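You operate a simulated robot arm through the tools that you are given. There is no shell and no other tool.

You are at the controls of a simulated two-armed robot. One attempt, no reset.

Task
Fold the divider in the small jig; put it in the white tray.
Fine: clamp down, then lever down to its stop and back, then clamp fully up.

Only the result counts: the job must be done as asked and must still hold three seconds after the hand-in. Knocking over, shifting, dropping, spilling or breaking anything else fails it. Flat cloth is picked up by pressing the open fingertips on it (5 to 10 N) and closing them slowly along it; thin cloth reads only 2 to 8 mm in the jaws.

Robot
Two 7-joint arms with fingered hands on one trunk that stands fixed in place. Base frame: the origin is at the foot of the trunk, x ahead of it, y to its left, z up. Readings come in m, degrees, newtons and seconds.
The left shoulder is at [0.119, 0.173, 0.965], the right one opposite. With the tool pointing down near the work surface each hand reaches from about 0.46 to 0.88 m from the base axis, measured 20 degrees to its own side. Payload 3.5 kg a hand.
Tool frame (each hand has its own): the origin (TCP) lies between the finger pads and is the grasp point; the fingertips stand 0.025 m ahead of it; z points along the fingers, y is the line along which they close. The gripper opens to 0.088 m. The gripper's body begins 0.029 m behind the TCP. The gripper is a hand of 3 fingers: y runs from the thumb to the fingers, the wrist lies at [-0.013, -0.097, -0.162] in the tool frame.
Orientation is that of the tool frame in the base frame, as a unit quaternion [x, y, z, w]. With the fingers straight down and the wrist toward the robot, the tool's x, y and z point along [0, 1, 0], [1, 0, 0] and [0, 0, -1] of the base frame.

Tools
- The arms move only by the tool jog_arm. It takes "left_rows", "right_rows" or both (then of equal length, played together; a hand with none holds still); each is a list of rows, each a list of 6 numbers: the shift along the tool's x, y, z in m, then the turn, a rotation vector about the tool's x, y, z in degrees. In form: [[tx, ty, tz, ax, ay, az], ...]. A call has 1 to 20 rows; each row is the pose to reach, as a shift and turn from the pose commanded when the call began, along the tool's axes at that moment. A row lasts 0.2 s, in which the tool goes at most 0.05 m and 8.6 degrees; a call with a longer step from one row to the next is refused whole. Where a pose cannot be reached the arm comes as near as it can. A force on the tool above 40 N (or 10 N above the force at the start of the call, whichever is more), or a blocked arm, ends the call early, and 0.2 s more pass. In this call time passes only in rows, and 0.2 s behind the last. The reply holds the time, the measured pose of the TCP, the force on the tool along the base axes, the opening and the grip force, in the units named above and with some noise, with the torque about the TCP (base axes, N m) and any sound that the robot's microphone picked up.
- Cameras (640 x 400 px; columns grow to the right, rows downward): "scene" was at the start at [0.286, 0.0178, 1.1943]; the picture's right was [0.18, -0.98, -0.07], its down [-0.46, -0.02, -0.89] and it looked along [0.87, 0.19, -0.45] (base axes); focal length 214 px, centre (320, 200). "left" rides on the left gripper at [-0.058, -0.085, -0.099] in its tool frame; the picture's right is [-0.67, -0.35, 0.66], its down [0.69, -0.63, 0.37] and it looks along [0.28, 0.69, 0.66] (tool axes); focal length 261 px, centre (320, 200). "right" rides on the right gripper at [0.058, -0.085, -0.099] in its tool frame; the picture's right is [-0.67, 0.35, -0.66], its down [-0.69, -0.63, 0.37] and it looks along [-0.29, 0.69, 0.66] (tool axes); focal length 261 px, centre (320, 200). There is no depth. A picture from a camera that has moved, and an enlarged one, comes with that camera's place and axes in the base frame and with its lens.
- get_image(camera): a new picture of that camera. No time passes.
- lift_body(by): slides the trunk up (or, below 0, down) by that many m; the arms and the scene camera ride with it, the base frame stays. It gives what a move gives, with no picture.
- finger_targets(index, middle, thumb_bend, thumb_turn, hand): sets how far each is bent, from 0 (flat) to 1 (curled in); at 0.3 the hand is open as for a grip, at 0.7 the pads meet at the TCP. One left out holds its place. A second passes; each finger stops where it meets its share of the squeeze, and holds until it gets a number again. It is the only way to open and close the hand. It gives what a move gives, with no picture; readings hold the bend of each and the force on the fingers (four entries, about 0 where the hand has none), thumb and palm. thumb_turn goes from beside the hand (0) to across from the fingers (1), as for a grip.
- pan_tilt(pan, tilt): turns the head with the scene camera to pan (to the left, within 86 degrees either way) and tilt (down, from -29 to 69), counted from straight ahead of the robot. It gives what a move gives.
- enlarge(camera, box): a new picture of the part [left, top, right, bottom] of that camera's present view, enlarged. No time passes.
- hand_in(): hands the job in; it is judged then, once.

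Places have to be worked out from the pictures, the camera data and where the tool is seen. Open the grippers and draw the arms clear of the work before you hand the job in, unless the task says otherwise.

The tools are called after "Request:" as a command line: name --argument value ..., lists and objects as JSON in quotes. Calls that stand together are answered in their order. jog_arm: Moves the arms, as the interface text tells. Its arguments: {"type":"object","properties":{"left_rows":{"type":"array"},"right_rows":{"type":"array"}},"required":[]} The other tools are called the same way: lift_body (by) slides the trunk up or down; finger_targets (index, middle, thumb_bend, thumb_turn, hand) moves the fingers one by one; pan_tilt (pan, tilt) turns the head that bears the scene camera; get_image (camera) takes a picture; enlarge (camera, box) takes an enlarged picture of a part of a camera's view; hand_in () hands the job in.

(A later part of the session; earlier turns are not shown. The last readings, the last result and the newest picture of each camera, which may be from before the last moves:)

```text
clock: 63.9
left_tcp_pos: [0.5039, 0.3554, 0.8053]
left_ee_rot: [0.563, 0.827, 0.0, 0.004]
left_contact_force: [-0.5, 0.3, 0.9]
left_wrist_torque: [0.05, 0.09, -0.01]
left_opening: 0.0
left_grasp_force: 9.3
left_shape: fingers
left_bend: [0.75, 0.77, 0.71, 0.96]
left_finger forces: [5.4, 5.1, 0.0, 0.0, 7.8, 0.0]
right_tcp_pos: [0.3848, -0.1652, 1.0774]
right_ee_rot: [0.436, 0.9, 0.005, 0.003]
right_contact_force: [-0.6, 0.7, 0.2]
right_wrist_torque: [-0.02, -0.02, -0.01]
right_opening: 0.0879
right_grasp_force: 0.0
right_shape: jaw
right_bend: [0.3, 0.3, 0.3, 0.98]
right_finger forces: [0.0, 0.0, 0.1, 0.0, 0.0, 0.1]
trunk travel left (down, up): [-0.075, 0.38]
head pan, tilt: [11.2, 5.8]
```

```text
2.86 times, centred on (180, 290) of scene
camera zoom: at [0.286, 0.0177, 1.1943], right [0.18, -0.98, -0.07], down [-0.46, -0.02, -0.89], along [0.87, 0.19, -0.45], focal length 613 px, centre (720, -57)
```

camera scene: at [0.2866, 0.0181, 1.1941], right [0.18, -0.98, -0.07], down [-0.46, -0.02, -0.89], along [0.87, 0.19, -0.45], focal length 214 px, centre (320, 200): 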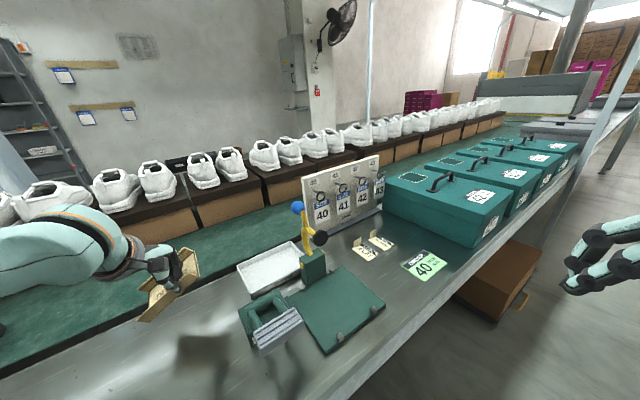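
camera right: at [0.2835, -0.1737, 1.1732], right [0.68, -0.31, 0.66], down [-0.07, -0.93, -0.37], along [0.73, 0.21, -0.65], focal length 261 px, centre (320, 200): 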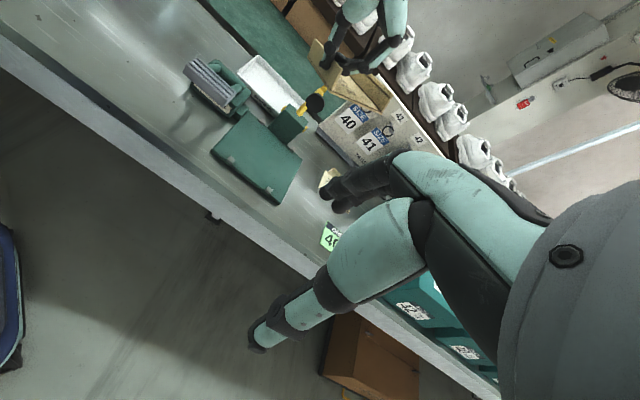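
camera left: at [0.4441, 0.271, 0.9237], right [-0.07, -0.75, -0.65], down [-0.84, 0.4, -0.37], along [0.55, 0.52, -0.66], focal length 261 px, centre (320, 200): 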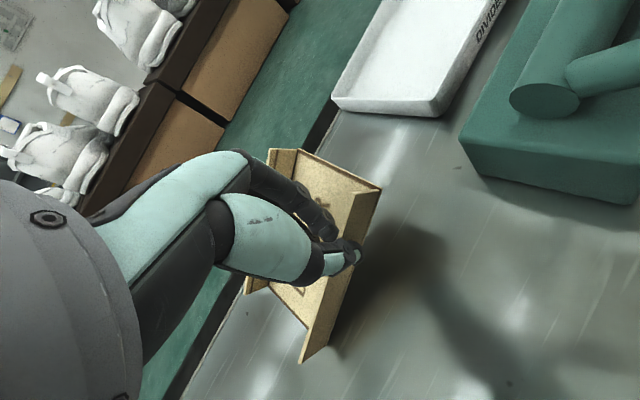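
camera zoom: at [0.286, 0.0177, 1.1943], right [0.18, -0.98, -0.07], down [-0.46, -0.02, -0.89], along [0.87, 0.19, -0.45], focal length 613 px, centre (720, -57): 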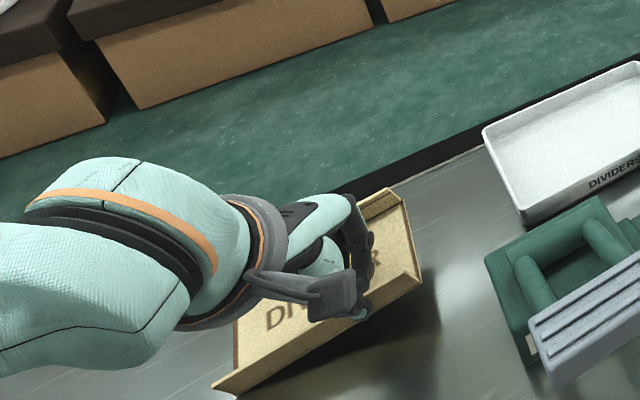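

It levels as planned with under 1 N on the hand. I continue down.

Request:
jog_arm --left_rows '[[0, 0, 0.004, 0, 0, 0], [0, 0, 0.008, 0, 0, 0], [0, 0, 0.012, 0, 0, 0], [0, 0, 0.015, 0, 0, 0], [0, 0, 0.018, 0, 0, 0]]'

Request:
enlarge --camera "left" --box '[230, 130, 430, 370]'

Request:
enlarge --camera "scene" --box '[100, 220, 260, 360]'

```text
clock: 65.1
left_tcp_pos: [0.5034, 0.3568, 0.7864]
left_ee_rot: [0.563, 0.827, 0.002, 0.005]
left_contact_force: [1.5, -0.5, 10.2]
left_wrist_torque: [0.06, 0.07, 0.01]
left_opening: 0.0
left_grasp_force: 13.5
left_shape: fingers
left_bend: [0.75, 0.78, 0.69, 0.96]
left_finger forces: [8.2, 8.5, 0.1, 0.1, 9.2, 0.0]
right_tcp_pos: [0.3859, -0.1667, 1.0772]
right_ee_rot: [0.435, 0.9, 0.006, 0.003]
right_contact_force: [0.6, 0.4, 0.4]
right_wrist_torque: [0.01, 0.01, 0.0]
right_opening: 0.0877
right_grasp_force: 0.1
right_shape: jaw
right_bend: [0.3, 0.3, 0.3, 0.98]
right_finger forces: [0.0, 0.0, 0.0, 0.0, 0.0, 0.1]
trunk travel left (down, up): [-0.075, 0.38]
head pan, tilt: [11.2, 5.8]
```

```text
1.67 times, centred on (330, 250) of left
camera zoom: at [0.4448, 0.2721, 0.8864], right [-0.07, -0.75, -0.65], down [-0.83, 0.41, -0.37], along [0.55, 0.52, -0.66], focal length 434 px, centre (303, 117)
```

zoom: 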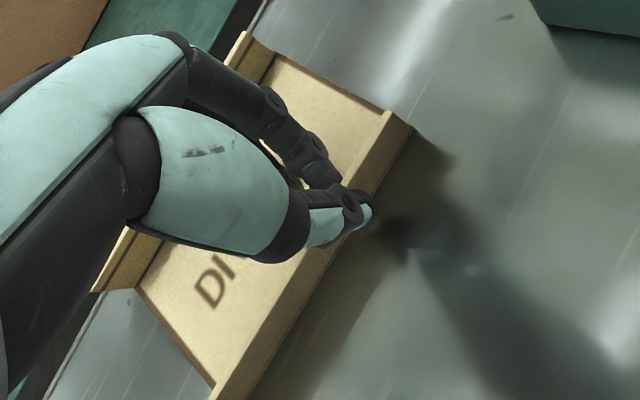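

```text
2.86 times, centred on (180, 290) of scene
camera zoom: at [0.2846, 0.0167, 1.195], right [0.18, -0.98, -0.07], down [-0.46, -0.02, -0.89], along [0.87, 0.19, -0.45], focal length 613 px, centre (720, -57)
```

zoom: 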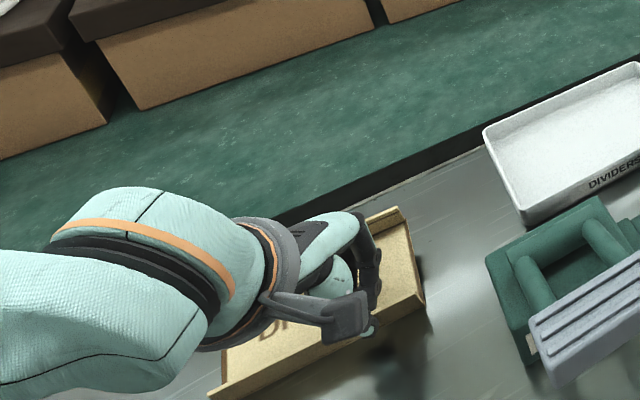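

The divider is flat on the table (10 N reaction). I back up 2 mm and open the fingers gently.

Request:
jog_arm --left_rows '[[0, 0, -0.003, 0, 0, 0]]'

Request:
finger_targets --hand "left" --index 0.62 --middle 0.62 --thumb_bend 0.64

Request:
finger_targets --hand "left" --index 0.5 --middle 0.5 --thumb_bend 0.5

Request:
enlarge --camera "left" --box '[230, 130, 430, 370]'

Request:
enlarge --camera "scene" --box '[100, 220, 260, 360]'

```text
clock: 65.5
left_tcp_pos: [0.5042, 0.3569, 0.7886]
left_ee_rot: [0.563, 0.827, -0.002, 0.004]
left_contact_force: [-0.5, 0.2, 1.0]
left_wrist_torque: [0.07, 0.06, 0.0]
left_opening: 0.0001
left_grasp_force: 8.9
left_shape: fingers
left_bend: [0.75, 0.78, 0.69, 0.96]
left_finger forces: [4.6, 6.4, 0.0, 0.0, 7.5, 0.1]
right_tcp_pos: [0.3882, -0.1658, 1.0767]
right_ee_rot: [0.435, 0.9, 0.004, 0.002]
right_contact_force: [0.0, -0.1, 0.9]
right_wrist_torque: [0.0, -0.02, 0.0]
right_opening: 0.0878
right_grasp_force: 0.0
right_shape: jaw
right_bend: [0.3, 0.3, 0.3, 0.98]
right_finger forces: [0.0, 0.1, 0.0, 0.0, 0.0, 0.1]
trunk travel left (down, up): [-0.075, 0.38]
head pan, tilt: [11.2, 5.8]
```

```text
clock: 66.5
left_tcp_pos: [0.5024, 0.3554, 0.7912]
left_ee_rot: [0.562, 0.827, 0.001, 0.005]
left_contact_force: [-1.3, 1.2, 15.6]
left_wrist_torque: [0.09, 0.1, 0.02]
left_opening: 0.0131
left_grasp_force: 7.6
left_shape: fingers
left_bend: [0.62, 0.78, 0.64, 0.97]
left_finger forces: [0.0, 14.9, 0.0, 0.1, 0.0, 0.0]
right_tcp_pos: [0.3845, -0.1666, 1.0784]
right_ee_rot: [0.435, 0.901, 0.005, 0.003]
right_contact_force: [0.5, 0.7, 0.5]
right_wrist_torque: [0.03, 0.03, 0.06]
right_opening: 0.0878
right_grasp_force: 0.1
right_shape: jaw
right_bend: [0.3, 0.3, 0.3, 0.98]
right_finger forces: [0.1, 0.0, 0.1, 0.1, 0.0, 0.1]
trunk travel left (down, up): [-0.075, 0.38]
head pan, tilt: [11.2, 5.8]
```

```text
clock: 67.5
left_tcp_pos: [0.5044, 0.3566, 0.7898]
left_ee_rot: [0.562, 0.827, 0.0, 0.004]
left_contact_force: [-0.3, 0.9, 0.2]
left_wrist_torque: [0.01, -0.01, 0.0]
left_opening: 0.0411
left_grasp_force: 0.1
left_shape: fingers
left_bend: [0.5, 0.5, 0.5, 0.97]
left_finger forces: [0.0, 0.0, 0.1, 0.1, 0.0, 0.0]
right_tcp_pos: [0.3873, -0.1651, 1.0763]
right_ee_rot: [0.435, 0.9, 0.004, 0.002]
right_contact_force: [-0.7, 0.9, 0.3]
right_wrist_torque: [-0.04, 0.01, -0.01]
right_opening: 0.0878
right_grasp_force: 0.1
right_shape: jaw
right_bend: [0.3, 0.3, 0.3, 0.98]
right_finger forces: [0.0, 0.0, 0.0, 0.0, 0.0, 0.0]
trunk travel left (down, up): [-0.075, 0.38]
head pan, tilt: [11.2, 5.8]
```

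```text
1.67 times, centred on (330, 250) of left
camera zoom: at [0.4459, 0.2723, 0.8881], right [-0.07, -0.75, -0.65], down [-0.84, 0.4, -0.37], along [0.54, 0.52, -0.66], focal length 434 px, centre (303, 117)
```

zoom: 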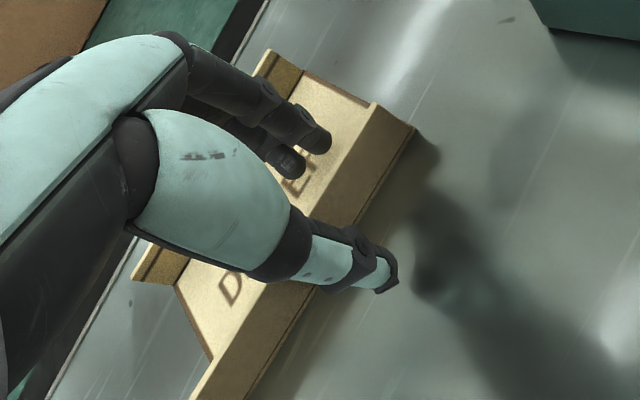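

```text
2.86 times, centred on (180, 290) of scene
camera zoom: at [0.2863, 0.0178, 1.1942], right [0.18, -0.98, -0.07], down [-0.46, -0.02, -0.89], along [0.87, 0.19, -0.45], focal length 613 px, centre (720, -57)
```

zoom: 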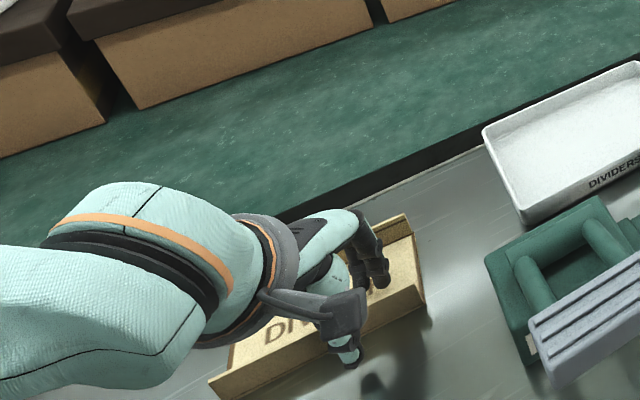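

The divider is released and lies flat. I rise clear of it and take a look.

Request:
jog_arm --left_rows '[[0, 0, -0.02, 0, 0, 0], [0, 0, -0.05, 0, 0, 0], [0, 0, -0.09, 0, 0, 0], [0, 0, -0.12, 0, 0, 0]]'

Request:
get_image --camera "left"

Request:
enlarge --camera "scene" --box '[100, 220, 260, 360]'

Request:
enlarge --camera "right" --box '[80, 0, 280, 140]'

```text
clock: 68.5
left_tcp_pos: [0.5032, 0.3574, 0.9084]
left_ee_rot: [0.563, 0.827, -0.001, 0.004]
left_contact_force: [0.2, -0.2, 0.1]
left_wrist_torque: [0.03, -0.01, 0.03]
left_opening: 0.0414
left_grasp_force: 0.1
left_shape: fingers
left_bend: [0.5, 0.5, 0.5, 0.97]
left_finger forces: [0.0, 0.1, 0.0, 0.0, 0.1, 0.0]
right_tcp_pos: [0.386, -0.1662, 1.0766]
right_ee_rot: [0.435, 0.901, 0.005, 0.003]
right_contact_force: [0.1, 0.0, 0.5]
right_wrist_torque: [-0.02, 0.03, 0.03]
right_opening: 0.0877
right_grasp_force: 0.1
right_shape: jaw
right_bend: [0.3, 0.3, 0.3, 0.98]
right_finger forces: [0.0, 0.1, 0.0, 0.0, 0.0, 0.0]
trunk travel left (down, up): [-0.075, 0.38]
head pan, tilt: [11.2, 5.8]
```

```text
taken
camera left: at [0.4447, 0.273, 1.0081], right [-0.07, -0.75, -0.65], down [-0.83, 0.4, -0.37], along [0.55, 0.52, -0.66], focal length 261 px, centre (320, 200)
```

left: 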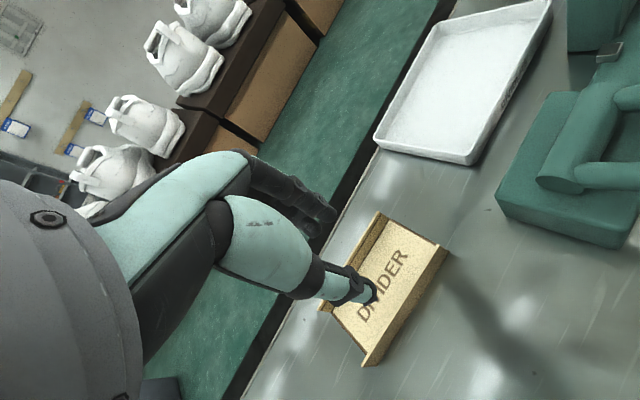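

```text
2.86 times, centred on (180, 290) of scene
camera zoom: at [0.2859, 0.0177, 1.1944], right [0.18, -0.98, -0.07], down [-0.46, -0.02, -0.89], along [0.87, 0.19, -0.45], focal length 613 px, centre (720, -57)
```

zoom: 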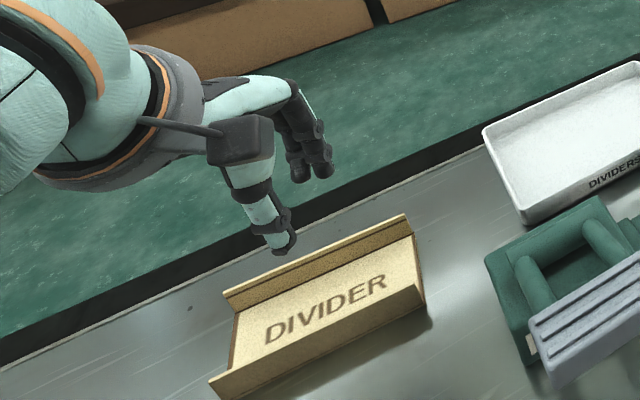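

```text
2.86 times, centred on (180, 70) of right
camera zoom: at [0.2831, -0.1738, 1.1734], right [0.68, -0.31, 0.66], down [-0.06, -0.93, -0.37], along [0.73, 0.21, -0.65], focal length 745 px, centre (720, 571)
```

zoom: 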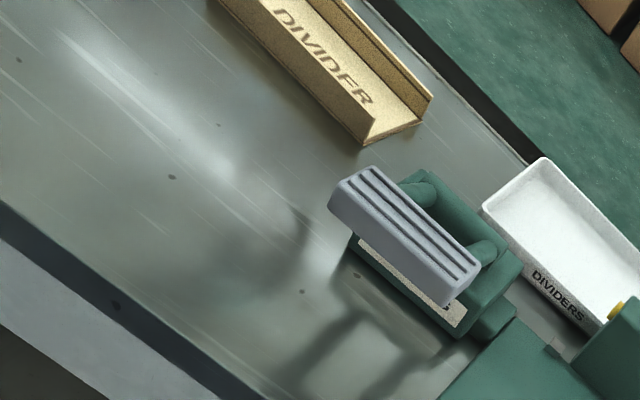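

The divider lies flat with both flaps upright, roughly parallel to the tray. I measure its pose closely for the re-grasp.

Request:
enlarge --camera "left" --box '[300, 190, 460, 380]'

Request:
enlarge --camera "scene" --box '[140, 260, 230, 340]'

Request:
enlarge --camera "right" --box '[140, 0, 240, 60]'

```text
2.11 times, centred on (380, 285) of left
camera zoom: at [0.4447, 0.273, 1.0081], right [-0.07, -0.75, -0.65], down [-0.83, 0.4, -0.37], along [0.55, 0.52, -0.66], focal length 549 px, centre (194, 21)
```

zoom: 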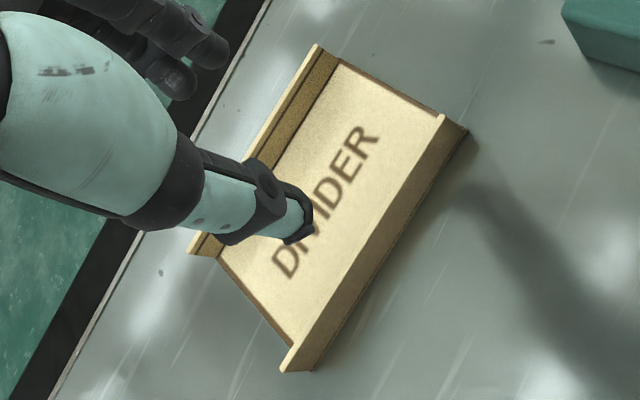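

```text
5.00 times, centred on (185, 300) of scene
camera zoom: at [0.2859, 0.0177, 1.1944], right [0.18, -0.98, -0.07], down [-0.46, -0.02, -0.89], along [0.87, 0.19, -0.45], focal length 1072 px, centre (995, -300)
```

zoom: 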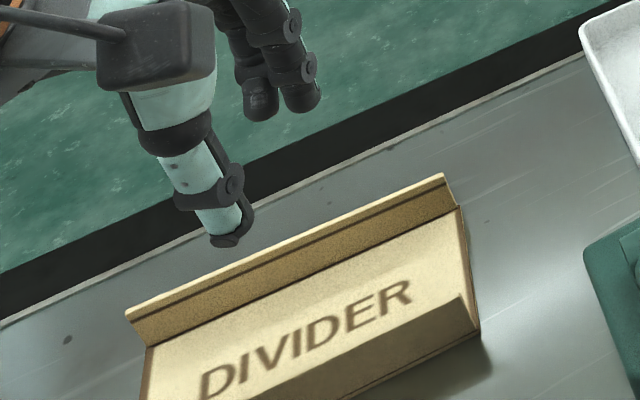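

```text
6.40 times, centred on (190, 30) of right
camera zoom: at [0.2831, -0.1738, 1.1734], right [0.68, -0.31, 0.66], down [-0.06, -0.93, -0.37], along [0.73, 0.21, -0.65], focal length 1668 px, centre (1152, 1288)
```

zoom: 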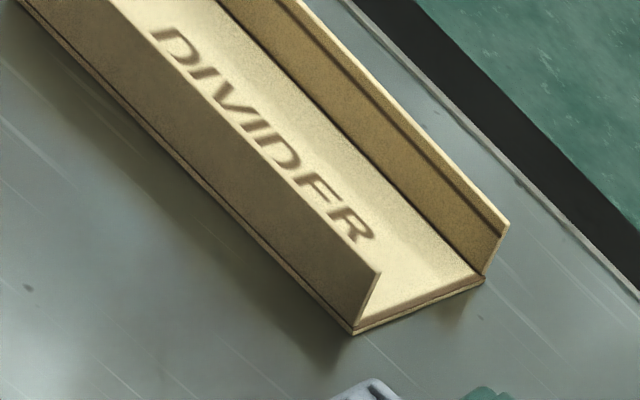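

The near flap runs from about (p 0.611, q 0.142) to (p 0.619, q 0.014), only 3.8° off parallel to the tray. I move to re-pinch it about 25 mm to the left of its centre, so the hand will stay well clear of the clamp over the tray.

Request:
jog_arm --left_rows '[[0.02, -0.005, 0, 0, 0, -2], [0.04, -0.01, 0, 0, 0, -4], [0.0499, -0.013, 0, 0, 0, -5.7], [0.0499, -0.013, 0.035, 0, 0, -5.7], [0.0499, -0.013, 0.07, 0, 0, -5.7]]'

Request:
enlarge --camera "left" --box '[270, 150, 470, 350]'

Request:
enlarge --camera "scene" --box '[100, 220, 260, 360]'

```text
clock: 69.7
left_tcp_pos: [0.4753, 0.4017, 0.8387]
left_ee_rot: [0.521, 0.854, -0.001, 0.004]
left_contact_force: [-0.1, 0.2, 0.0]
left_wrist_torque: [-0.02, -0.01, 0.01]
left_opening: 0.0413
left_grasp_force: 0.1
left_shape: fingers
left_bend: [0.5, 0.5, 0.5, 0.97]
left_finger forces: [0.0, 0.0, 0.0, 0.0, 0.0, 0.0]
right_tcp_pos: [0.387, -0.1644, 1.0761]
right_ee_rot: [0.436, 0.9, 0.004, 0.001]
right_contact_force: [0.2, 0.5, -0.3]
right_wrist_torque: [0.01, -0.02, 0.0]
right_opening: 0.0882
right_grasp_force: 0.0
right_shape: jaw
right_bend: [0.3, 0.3, 0.3, 0.98]
right_finger forces: [0.0, 0.0, 0.0, 0.0, 0.0, 0.0]
trunk travel left (down, up): [-0.075, 0.38]
head pan, tilt: [11.2, 5.8]
```

```text
2.00 times, centred on (370, 250) of left
camera zoom: at [0.4256, 0.3121, 0.9379], right [0.0, -0.76, -0.65], down [-0.87, 0.32, -0.37], along [0.49, 0.57, -0.66], focal length 521 px, centre (220, 100)
```

zoom: 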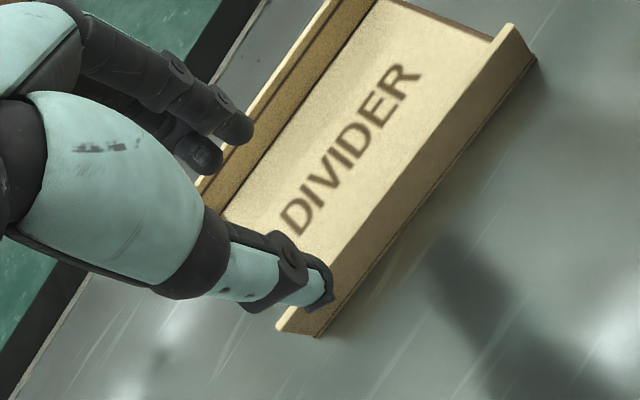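

```text
2.86 times, centred on (180, 290) of scene
camera zoom: at [0.2867, 0.0186, 1.194], right [0.18, -0.98, -0.07], down [-0.46, -0.02, -0.89], along [0.87, 0.19, -0.45], focal length 613 px, centre (720, -57)
```

zoom: 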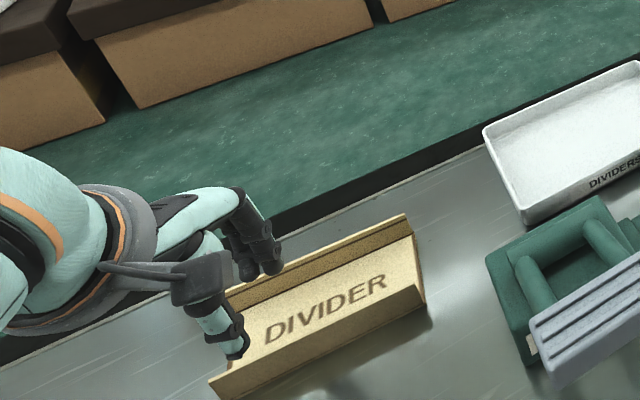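

The flap passes 4.5 mm nearer than the TCP here. I correct that and descend so the flap sits between thumb and fingers.

Request:
jog_arm --left_rows '[[-0.0014, -0.0043, 0.015, 0, 0, 0], [-0.0014, -0.0043, 0.03, 0, 0, 0], [-0.0014, -0.0043, 0.042, 0, 0, 0], [-0.0014, -0.0043, 0.052, 0, 0, 0]]'

Request:
enlarge --camera "left" --box '[250, 150, 450, 350]'

Request:
enlarge --camera "scene" --box '[120, 250, 230, 350]'

```text
clock: 70.7
left_tcp_pos: [0.4698, 0.3964, 0.786]
left_ee_rot: [0.52, 0.854, 0.0, 0.005]
left_contact_force: [0.9, 0.5, 0.5]
left_wrist_torque: [0.01, -0.01, -0.04]
left_opening: 0.0411
left_grasp_force: 0.0
left_shape: fingers
left_bend: [0.5, 0.5, 0.5, 0.97]
left_finger forces: [0.0, 0.1, 0.0, 0.0, 0.1, 0.1]
right_tcp_pos: [0.3867, -0.165, 1.0772]
right_ee_rot: [0.435, 0.9, 0.004, 0.002]
right_contact_force: [-0.2, 0.5, -0.8]
right_wrist_torque: [-0.01, 0.02, -0.02]
right_opening: 0.0881
right_grasp_force: 0.0
right_shape: jaw
right_bend: [0.3, 0.3, 0.3, 0.98]
right_finger forces: [0.0, 0.0, 0.1, 0.0, 0.0, 0.0]
trunk travel left (down, up): [-0.075, 0.38]
head pan, tilt: [11.2, 5.8]
```

```text
2.00 times, centred on (350, 250) of left
camera zoom: at [0.4202, 0.306, 0.8859], right [0.0, -0.76, -0.65], down [-0.87, 0.32, -0.37], along [0.49, 0.57, -0.66], focal length 521 px, centre (260, 100)
```

zoom: 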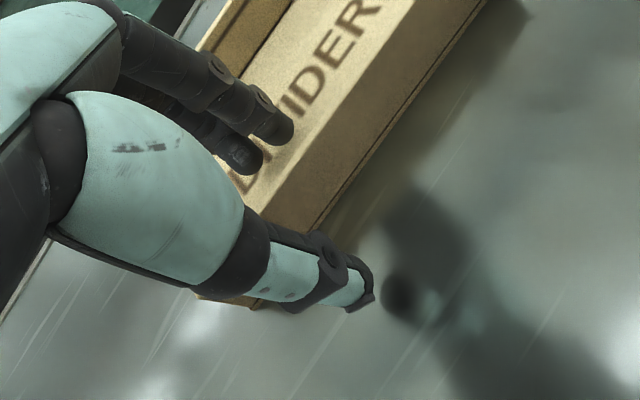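

```text
4.00 times, centred on (175, 300) of scene
camera zoom: at [0.2862, 0.018, 1.1943], right [0.18, -0.98, -0.07], down [-0.46, -0.02, -0.89], along [0.87, 0.19, -0.45], focal length 858 px, centre (900, -200)
```

zoom: 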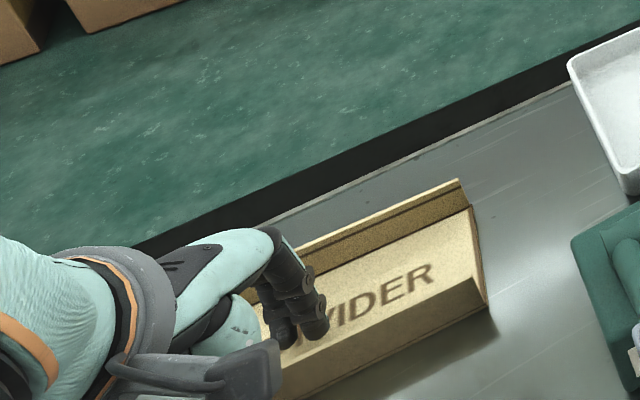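

Thumb is outside and fingers are inside without contact. I close slowly to the pinch.

Request:
finger_targets --hand "left" --index 0.64 --middle 0.64 --thumb_bend 0.64

Request:
finger_targets --hand "left" --index 0.72 --middle 0.72 --thumb_bend 0.72

Request:
enlarge --camera "left" --box '[250, 130, 450, 330]'

Request:
enlarge --camera "scene" --box '[120, 250, 230, 350]'

```text
clock: 71.7
left_tcp_pos: [0.4698, 0.395, 0.7869]
left_ee_rot: [0.521, 0.853, 0.0, 0.004]
left_contact_force: [-0.4, -0.6, 0.0]
left_wrist_torque: [0.01, 0.0, -0.03]
left_opening: 0.0116
left_grasp_force: 0.0
left_shape: fingers
left_bend: [0.64, 0.64, 0.64, 0.97]
left_finger forces: [0.1, 0.0, 0.0, 0.0, 0.1, 0.1]
right_tcp_pos: [0.3865, -0.1647, 1.0767]
right_ee_rot: [0.436, 0.9, 0.005, 0.003]
right_contact_force: [0.3, 0.3, 0.7]
right_wrist_torque: [0.04, 0.04, 0.03]
right_opening: 0.0878
right_grasp_force: 0.0
right_shape: jaw
right_bend: [0.3, 0.3, 0.3, 0.98]
right_finger forces: [0.0, 0.0, 0.0, 0.0, 0.0, 0.0]
trunk travel left (down, up): [-0.075, 0.38]
head pan, tilt: [11.2, 5.8]
```

```text
clock: 72.7
left_tcp_pos: [0.4686, 0.3953, 0.787]
left_ee_rot: [0.521, 0.854, 0.0, 0.003]
left_contact_force: [-0.7, 0.8, 0.4]
left_wrist_torque: [-0.02, 0.03, 0.0]
left_opening: 0.0002
left_grasp_force: 2.9
left_shape: fingers
left_bend: [0.71, 0.72, 0.7, 0.97]
left_finger forces: [2.5, 0.4, 0.0, 0.0, 2.7, 0.1]
right_tcp_pos: [0.3875, -0.1665, 1.0765]
right_ee_rot: [0.436, 0.9, 0.005, 0.002]
right_contact_force: [0.2, 0.5, 0.4]
right_wrist_torque: [0.0, -0.03, 0.01]
right_opening: 0.0881
right_grasp_force: 0.0
right_shape: jaw
right_bend: [0.3, 0.3, 0.3, 0.98]
right_finger forces: [0.0, 0.1, 0.0, 0.0, 0.0, 0.0]
trunk travel left (down, up): [-0.075, 0.38]
head pan, tilt: [11.2, 5.8]
```

```text
2.00 times, centred on (350, 230) of left
camera zoom: at [0.42, 0.3058, 0.8861], right [0.0, -0.76, -0.65], down [-0.87, 0.32, -0.37], along [0.49, 0.57, -0.66], focal length 521 px, centre (260, 140)
```

zoom: 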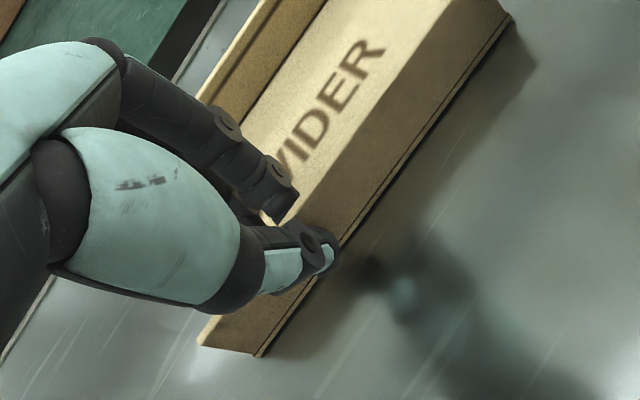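

```text
4.00 times, centred on (175, 300) of scene
camera zoom: at [0.286, 0.0178, 1.1943], right [0.18, -0.98, -0.07], down [-0.46, -0.02, -0.89], along [0.87, 0.19, -0.45], focal length 858 px, centre (900, -200)
```

zoom: 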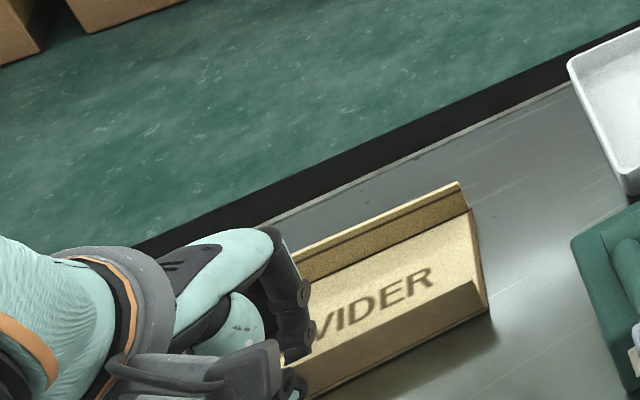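

It is pinched with hardly any turning. I firm up the squeeze.

Request:
finger_targets --hand "left" --index 0.77 --middle 0.77 --thumb_bend 0.77

Request:
enlarge --camera "left" --box '[250, 130, 450, 330]'

Request:
enlarge --camera "scene" --box '[120, 250, 230, 350]'

```text
clock: 73.7
left_tcp_pos: [0.4689, 0.3945, 0.787]
left_ee_rot: [0.521, 0.854, -0.001, 0.005]
left_contact_force: [-1.5, 0.7, 0.1]
left_wrist_torque: [0.01, 0.01, -0.01]
left_opening: 0.0002
left_grasp_force: 8.9
left_shape: fingers
left_bend: [0.75, 0.76, 0.7, 0.96]
left_finger forces: [6.9, 2.0, 0.1, 0.1, 8.8, 0.0]
right_tcp_pos: [0.3864, -0.1651, 1.0764]
right_ee_rot: [0.435, 0.9, 0.004, 0.002]
right_contact_force: [0.0, -0.1, 0.1]
right_wrist_torque: [-0.01, 0.01, -0.04]
right_opening: 0.0877
right_grasp_force: 0.1
right_shape: jaw
right_bend: [0.3, 0.3, 0.3, 0.98]
right_finger forces: [0.1, 0.0, 0.0, 0.1, 0.1, 0.0]
trunk travel left (down, up): [-0.075, 0.38]
head pan, tilt: [11.2, 5.8]
```

```text
2.00 times, centred on (350, 230) of left
camera zoom: at [0.42, 0.3059, 0.8861], right [0.0, -0.76, -0.65], down [-0.87, 0.32, -0.37], along [0.49, 0.57, -0.66], focal length 521 px, centre (260, 140)
```

zoom: 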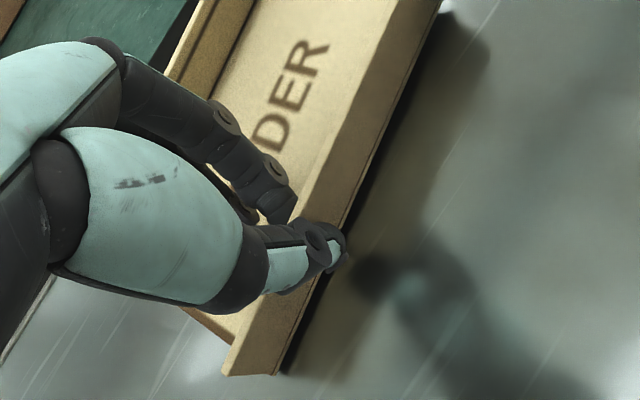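

```text
4.00 times, centred on (175, 300) of scene
camera zoom: at [0.286, 0.0178, 1.1943], right [0.18, -0.98, -0.07], down [-0.46, -0.02, -0.89], along [0.87, 0.19, -0.45], focal length 858 px, centre (900, -200)
```

zoom: 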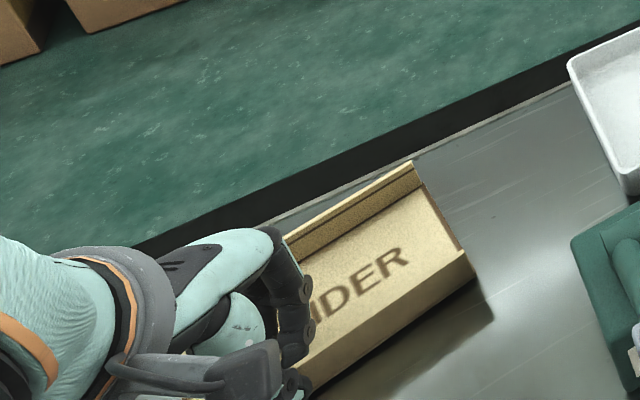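

The pinch is firm (8.9 N) and the divider turned about 10° with it. I lift it 50 mm and look at how it hangs.

Request:
jog_arm --left_rows '[[0, 0, -0.006, 0, 0, 0], [0, 0, -0.014, 0, 0, 0], [0, 0, -0.024, 0, 0, 0], [0, 0, -0.036, 0, 0, 0], [0, 0, -0.05, 0, 0, 0]]'

Request:
get_image --camera "left"

Request:
enlarge --camera "scene" --box '[100, 220, 260, 360]'

Request:
enlarge --camera "right" --box '[100, 0, 240, 80]'

```text
clock: 74.9
left_tcp_pos: [0.4691, 0.3951, 0.8384]
left_ee_rot: [0.521, 0.853, 0.0, 0.004]
left_contact_force: [0.5, -0.3, -0.1]
left_wrist_torque: [0.0, 0.01, 0.0]
left_opening: 0.0001
left_grasp_force: 9.3
left_shape: fingers
left_bend: [0.75, 0.77, 0.7, 0.96]
left_finger forces: [7.2, 1.8, 0.0, 0.0, 8.9, 0.0]
right_tcp_pos: [0.3861, -0.1657, 1.0762]
right_ee_rot: [0.436, 0.9, 0.004, 0.002]
right_contact_force: [0.1, -0.5, 0.0]
right_wrist_torque: [-0.01, -0.03, -0.01]
right_opening: 0.0878
right_grasp_force: 0.1
right_shape: jaw
right_bend: [0.3, 0.3, 0.3, 0.98]
right_finger forces: [0.0, 0.0, 0.1, 0.1, 0.0, 0.0]
trunk travel left (down, up): [-0.075, 0.38]
head pan, tilt: [11.2, 5.8]
```

```text
taken
camera left: at [0.4191, 0.3054, 0.9379], right [0.0, -0.76, -0.65], down [-0.87, 0.32, -0.37], along [0.49, 0.57, -0.66], focal length 261 px, centre (320, 200)
```

left: 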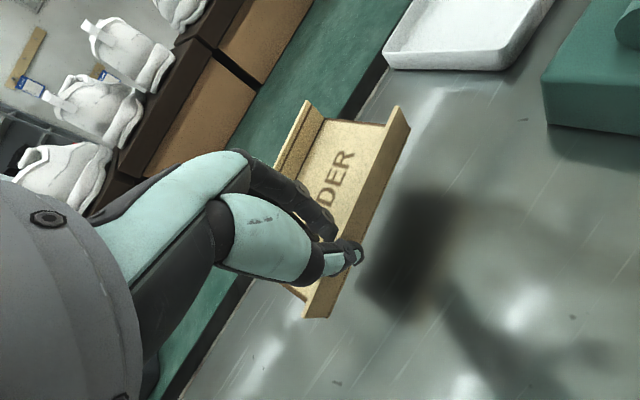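

```text
2.86 times, centred on (180, 290) of scene
camera zoom: at [0.2857, 0.0173, 1.1945], right [0.18, -0.98, -0.07], down [-0.46, -0.02, -0.89], along [0.87, 0.19, -0.45], focal length 613 px, centre (720, -57)
```

zoom: 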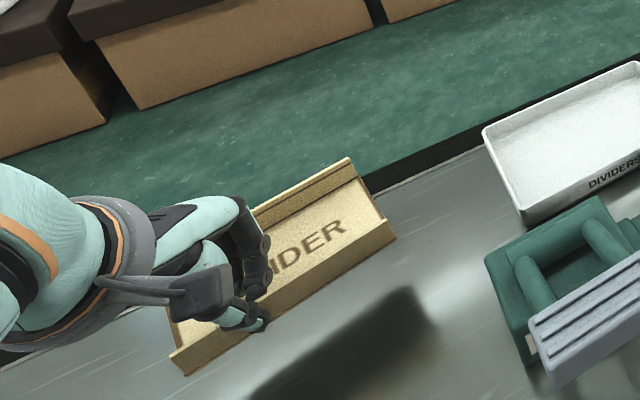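

```text
4.57 times, centred on (170, 40) of right
camera zoom: at [0.2829, -0.1741, 1.1734], right [0.68, -0.31, 0.66], down [-0.06, -0.93, -0.37], along [0.73, 0.21, -0.65], focal length 1192 px, centre (1006, 931)
```

zoom: 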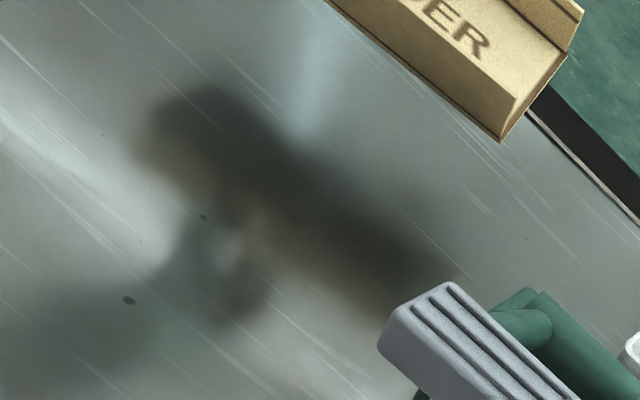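

Now it hangs almost level: the near bottom edge goes from [0.5425, 0.341, 0.806] to [0.433, 0.408, 0.810] and needs a 13.6° clockwise turn to align with the tray. I raise it and carry it over the tray with that turn, aiming the TCP at p≈0.653, q≈0.283.

Request:
jog_arm --left_rows '[[0, 0, -0.03, 0, 0, 0], [0, 0, -0.06, 0, 0, 0], [-0.0296, 0.0157, -0.07, 0, 0, 2], [-0.0593, 0.0314, -0.07, 0, 0, 4], [-0.0889, 0.0471, -0.07, 0, 0, 6], [-0.1185, 0.0628, -0.07, 0, 0, 8], [-0.1481, 0.0785, -0.07, 0, 0, 10], [-0.1778, 0.0942, -0.07, 0, 0, 12], [-0.2074, 0.1099, -0.07, 0, 0, 13.6]]'

Request:
get_image --camera "left"

Request:
enlarge --camera "scene" --box '[180, 170, 360, 320]'

Request:
enlarge --camera "right" --box '[200, 0, 380, 130]'

```text
clock: 76.9
left_tcp_pos: [0.6587, 0.2629, 0.9105]
left_ee_rot: [0.618, 0.786, 0.0, 0.003]
left_contact_force: [-0.1, -0.1, 0.3]
left_wrist_torque: [-0.01, 0.04, 0.0]
left_opening: 0.0
left_grasp_force: 8.7
left_shape: fingers
left_bend: [0.76, 0.77, 0.71, 0.95]
left_finger forces: [7.5, 1.5, 0.0, 0.1, 8.9, 0.0]
right_tcp_pos: [0.3886, -0.1649, 1.0765]
right_ee_rot: [0.436, 0.9, 0.005, 0.001]
right_contact_force: [0.7, -0.3, 0.5]
right_wrist_torque: [-0.01, 0.0, 0.0]
right_opening: 0.0877
right_grasp_force: 0.0
right_shape: jaw
right_bend: [0.3, 0.3, 0.3, 0.98]
right_finger forces: [0.0, 0.1, 0.1, 0.1, 0.1, 0.1]
trunk travel left (down, up): [-0.075, 0.38]
head pan, tilt: [11.2, 5.8]
```

```text
taken
camera left: at [0.5917, 0.1874, 1.0097], right [-0.18, -0.74, -0.65], down [-0.77, 0.52, -0.37], along [0.61, 0.44, -0.66], focal length 261 px, centre (320, 200)
```

left: 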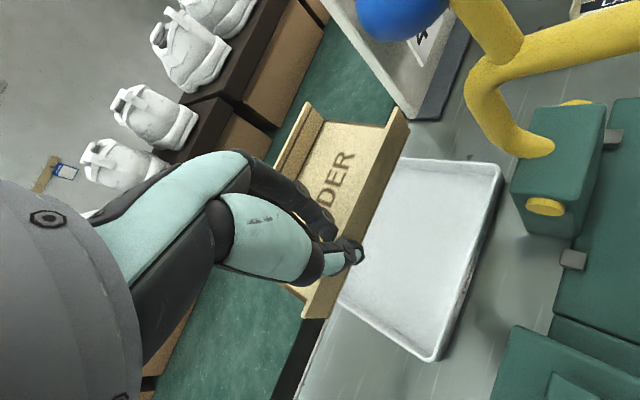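

```text
2.67 times, centred on (270, 245) of scene
camera zoom: at [0.2873, 0.018, 1.1938], right [0.18, -0.98, -0.07], down [-0.46, -0.02, -0.89], along [0.87, 0.19, -0.45], focal length 572 px, centre (453, 80)
```

zoom: 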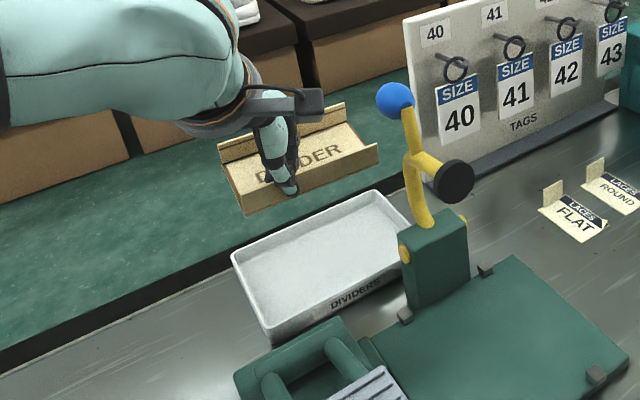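

```text
3.08 times, centred on (290, 65) of right
camera zoom: at [0.2846, -0.1734, 1.1729], right [0.68, -0.31, 0.66], down [-0.07, -0.93, -0.37], along [0.73, 0.21, -0.65], focal length 802 px, centre (412, 615)
```

zoom: 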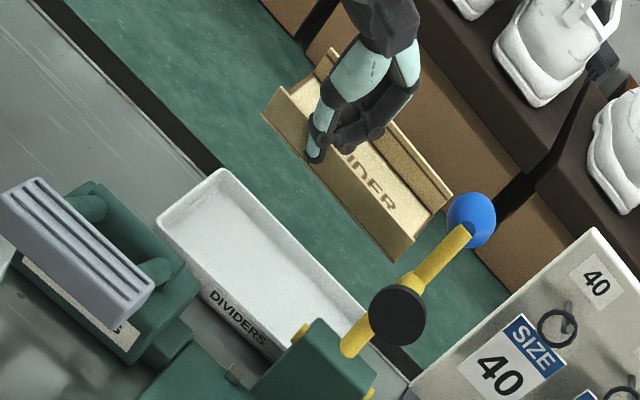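

The divider is over the tray, level and within 3° of parallel. I make a small yaw and position trim and lower to just above the rim.

Request:
jog_arm --left_rows '[[-0.0017, 0.001, 0.015, 0, 0, 1.6], [-0.0034, 0.002, 0.03, 0, 0, 3.3], [-0.0034, 0.002, 0.05, 0, 0, 3.3], [-0.0034, 0.002, 0.07, 0, 0, 3.3], [-0.0034, 0.002, 0.085, 0, 0, 3.3]]'

Request:
get_image --camera "left"

Request:
enlarge --camera "scene" --box '[210, 210, 330, 310]'

Request:
enlarge --camera "right" --box '[210, 20, 340, 130]'

```text
clock: 78.1
left_tcp_pos: [0.6648, 0.2585, 0.8254]
left_ee_rot: [0.641, 0.767, 0.0, 0.005]
left_contact_force: [-0.6, -0.1, 0.3]
left_wrist_torque: [0.01, -0.01, 0.02]
left_opening: 0.0
left_grasp_force: 8.6
left_shape: fingers
left_bend: [0.76, 0.77, 0.71, 0.95]
left_finger forces: [7.6, 1.3, 0.0, 0.0, 8.9, 0.1]
right_tcp_pos: [0.3872, -0.1645, 1.0758]
right_ee_rot: [0.435, 0.901, 0.005, 0.002]
right_contact_force: [1.0, 0.0, 0.6]
right_wrist_torque: [-0.01, 0.01, 0.01]
right_opening: 0.0879
right_grasp_force: 0.1
right_shape: jaw
right_bend: [0.3, 0.3, 0.3, 0.98]
right_finger forces: [0.1, 0.1, 0.0, 0.1, 0.0, 0.0]
trunk travel left (down, up): [-0.075, 0.38]
head pan, tilt: [11.2, 5.8]
```

```text
taken
camera left: at [0.5916, 0.1869, 0.9239], right [-0.22, -0.72, -0.65], down [-0.74, 0.56, -0.37], along [0.64, 0.4, -0.66], focal length 261 px, centre (320, 200)
```

left: 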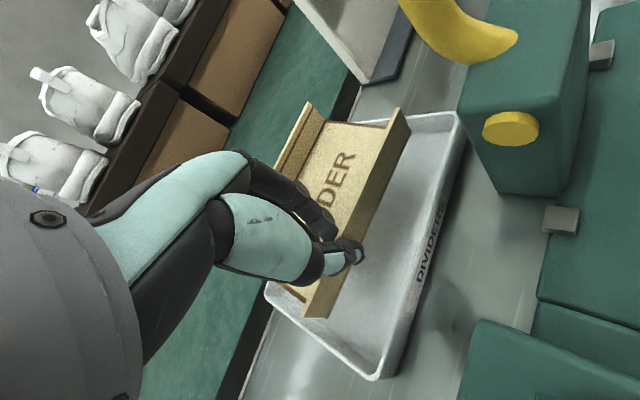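

```text
4.00 times, centred on (270, 260) of scene
camera zoom: at [0.2864, 0.0179, 1.1942], right [0.18, -0.98, -0.07], down [-0.46, -0.02, -0.89], along [0.87, 0.19, -0.45], focal length 858 px, centre (520, -40)
```

zoom: 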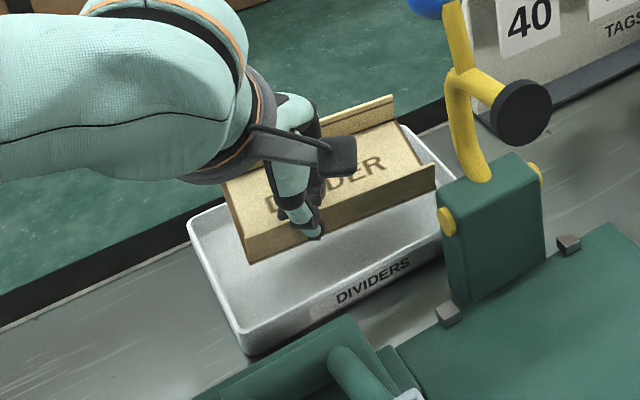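

```text
3.64 times, centred on (275, 75) of right
camera zoom: at [0.2836, -0.1735, 1.1733], right [0.68, -0.31, 0.66], down [-0.07, -0.93, -0.37], along [0.73, 0.21, -0.65], focal length 948 px, centre (484, 654)
```

zoom: 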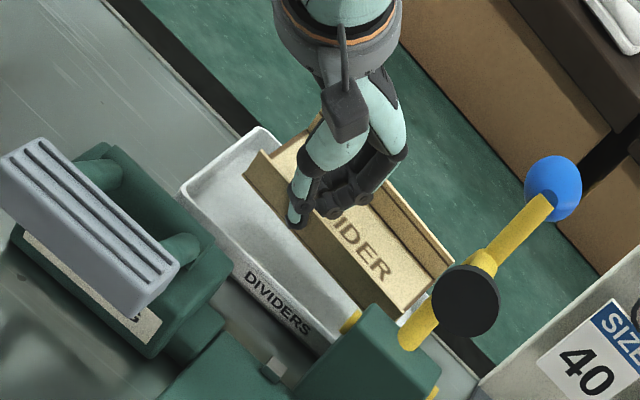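

The divider is centred over the tray opening with room for the thumb on the near side. I shift 5 mm back and lower gently in small steps until it touches the tray floor.

Request:
jog_arm --left_rows '[[0.0014, 0.002, 0.006, 0, 0, 0], [0.0028, 0.0041, 0.013, 0, 0, 0], [0.0028, 0.0041, 0.02, 0, 0, 0], [0.0028, 0.0041, 0.026, 0, 0, 0], [0.0028, 0.0041, 0.031, 0, 0, 0]]'

Request:
get_image --camera "left"

Request:
enlarge --camera "scene" --box '[210, 210, 330, 310]'

Request:
enlarge --camera "right" --box '[210, 20, 340, 130]'

```text
clock: 79.3
left_tcp_pos: [0.666, 0.2637, 0.7942]
left_ee_rot: [0.641, 0.768, 0.0, 0.004]
left_contact_force: [0.2, 0.5, -0.4]
left_wrist_torque: [0.01, 0.0, 0.02]
left_opening: 0.0
left_grasp_force: 8.8
left_shape: fingers
left_bend: [0.76, 0.77, 0.71, 0.95]
left_finger forces: [7.6, 1.2, 0.0, 0.0, 9.0, 0.0]
left hand out of reach, approached as far as the arm can: row 4, 5
right_tcp_pos: [0.3871, -0.1658, 1.077]
right_ee_rot: [0.436, 0.9, 0.005, 0.003]
right_contact_force: [-0.3, -0.4, 0.2]
right_wrist_torque: [-0.02, -0.02, -0.02]
right_opening: 0.0878
right_grasp_force: 0.0
right_shape: jaw
right_bend: [0.3, 0.3, 0.3, 0.98]
right_finger forces: [0.0, 0.1, 0.1, 0.0, 0.0, 0.0]
trunk travel left (down, up): [-0.075, 0.38]
head pan, tilt: [11.2, 5.8]
```

```text
taken
camera left: at [0.5912, 0.1934, 0.8934], right [-0.22, -0.73, -0.65], down [-0.74, 0.56, -0.37], along [0.64, 0.4, -0.66], focal length 261 px, centre (320, 200)
```

left: 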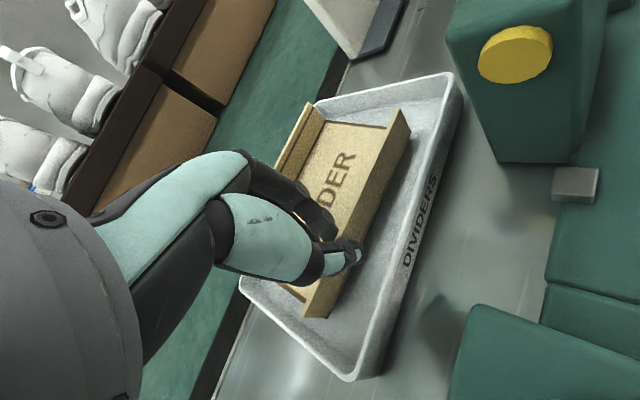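

```text
4.00 times, centred on (270, 260) of scene
camera zoom: at [0.2861, 0.0178, 1.1943], right [0.18, -0.98, -0.07], down [-0.46, -0.02, -0.89], along [0.87, 0.19, -0.45], focal length 858 px, centre (520, -40)
```

zoom: 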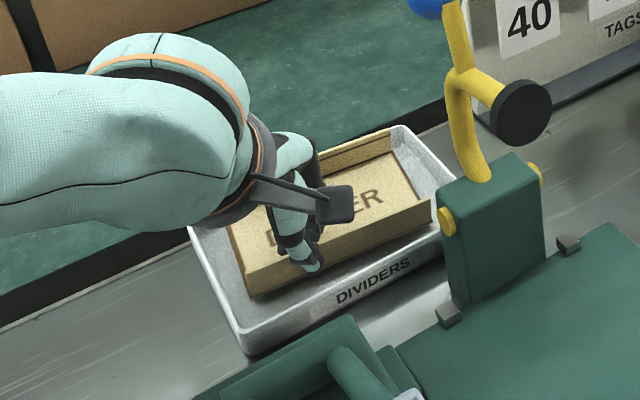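

```text
3.64 times, centred on (275, 75) of right
camera zoom: at [0.2833, -0.1737, 1.1734], right [0.68, -0.31, 0.66], down [-0.07, -0.93, -0.37], along [0.73, 0.21, -0.65], focal length 948 px, centre (484, 654)
```

zoom: 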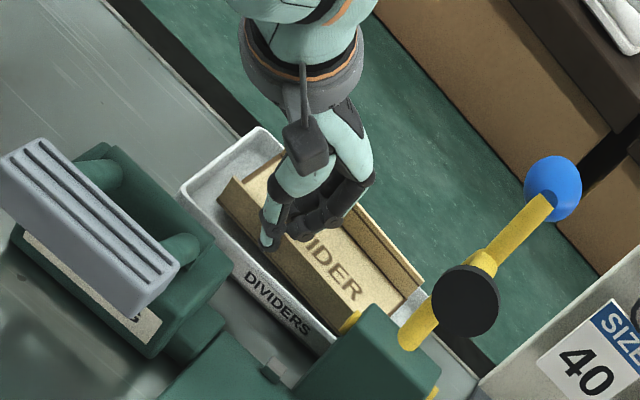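

The divider is inside the tray's walls, only about 5 mm above the floor. The arm is at its reach limit there, so I lower the trunk a few millimetres instead.

Request:
lift_body --by -0.004

Request:
enlarge --camera "scene" --box '[210, 210, 330, 310]'

Request:
enlarge --camera "left" --box '[230, 60, 480, 390]'

```text
clock: 79.9
left_tcp_pos: [0.6654, 0.2631, 0.7911]
left_ee_rot: [0.641, 0.768, 0.0, 0.004]
left_contact_force: [1.0, 0.0, -0.1]
left_wrist_torque: [-0.02, 0.06, 0.0]
left_opening: 0.0
left_grasp_force: 8.9
left_shape: fingers
left_bend: [0.76, 0.77, 0.71, 0.95]
left_finger forces: [7.9, 1.2, 0.1, 0.0, 9.2, 0.0]
right_tcp_pos: [0.3871, -0.1663, 1.0722]
right_ee_rot: [0.435, 0.9, 0.005, 0.003]
right_contact_force: [0.3, -0.3, -0.2]
right_wrist_torque: [-0.02, 0.0, 0.03]
right_opening: 0.0876
right_grasp_force: 0.0
right_shape: jaw
right_bend: [0.3, 0.3, 0.3, 0.98]
right_finger forces: [0.1, 0.0, 0.0, 0.0, 0.0, 0.0]
trunk travel left (down, up): [-0.071, 0.384]
head pan, tilt: [11.2, 5.8]
```

```text
4.00 times, centred on (270, 260) of scene
camera zoom: at [0.2899, 0.0177, 1.1878], right [0.18, -0.98, -0.07], down [-0.47, -0.02, -0.89], along [0.87, 0.19, -0.46], focal length 858 px, centre (520, -40)
```

zoom: 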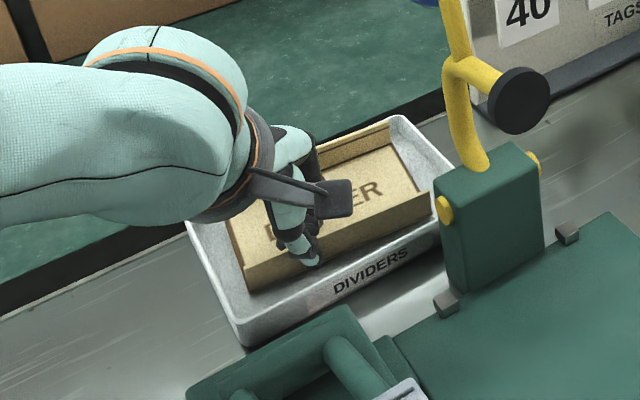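

```text
1.21 times, centred on (355, 225) of left
camera zoom: at [0.5915, 0.1927, 0.8895], right [-0.22, -0.72, -0.65], down [-0.74, 0.56, -0.37], along [0.64, 0.4, -0.66], focal length 316 px, centre (278, 170)
```

zoom: 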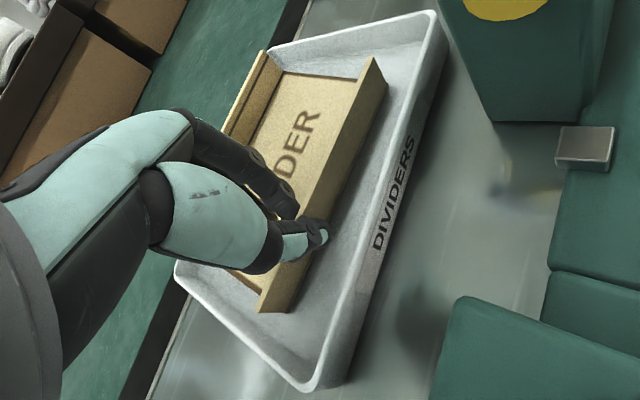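

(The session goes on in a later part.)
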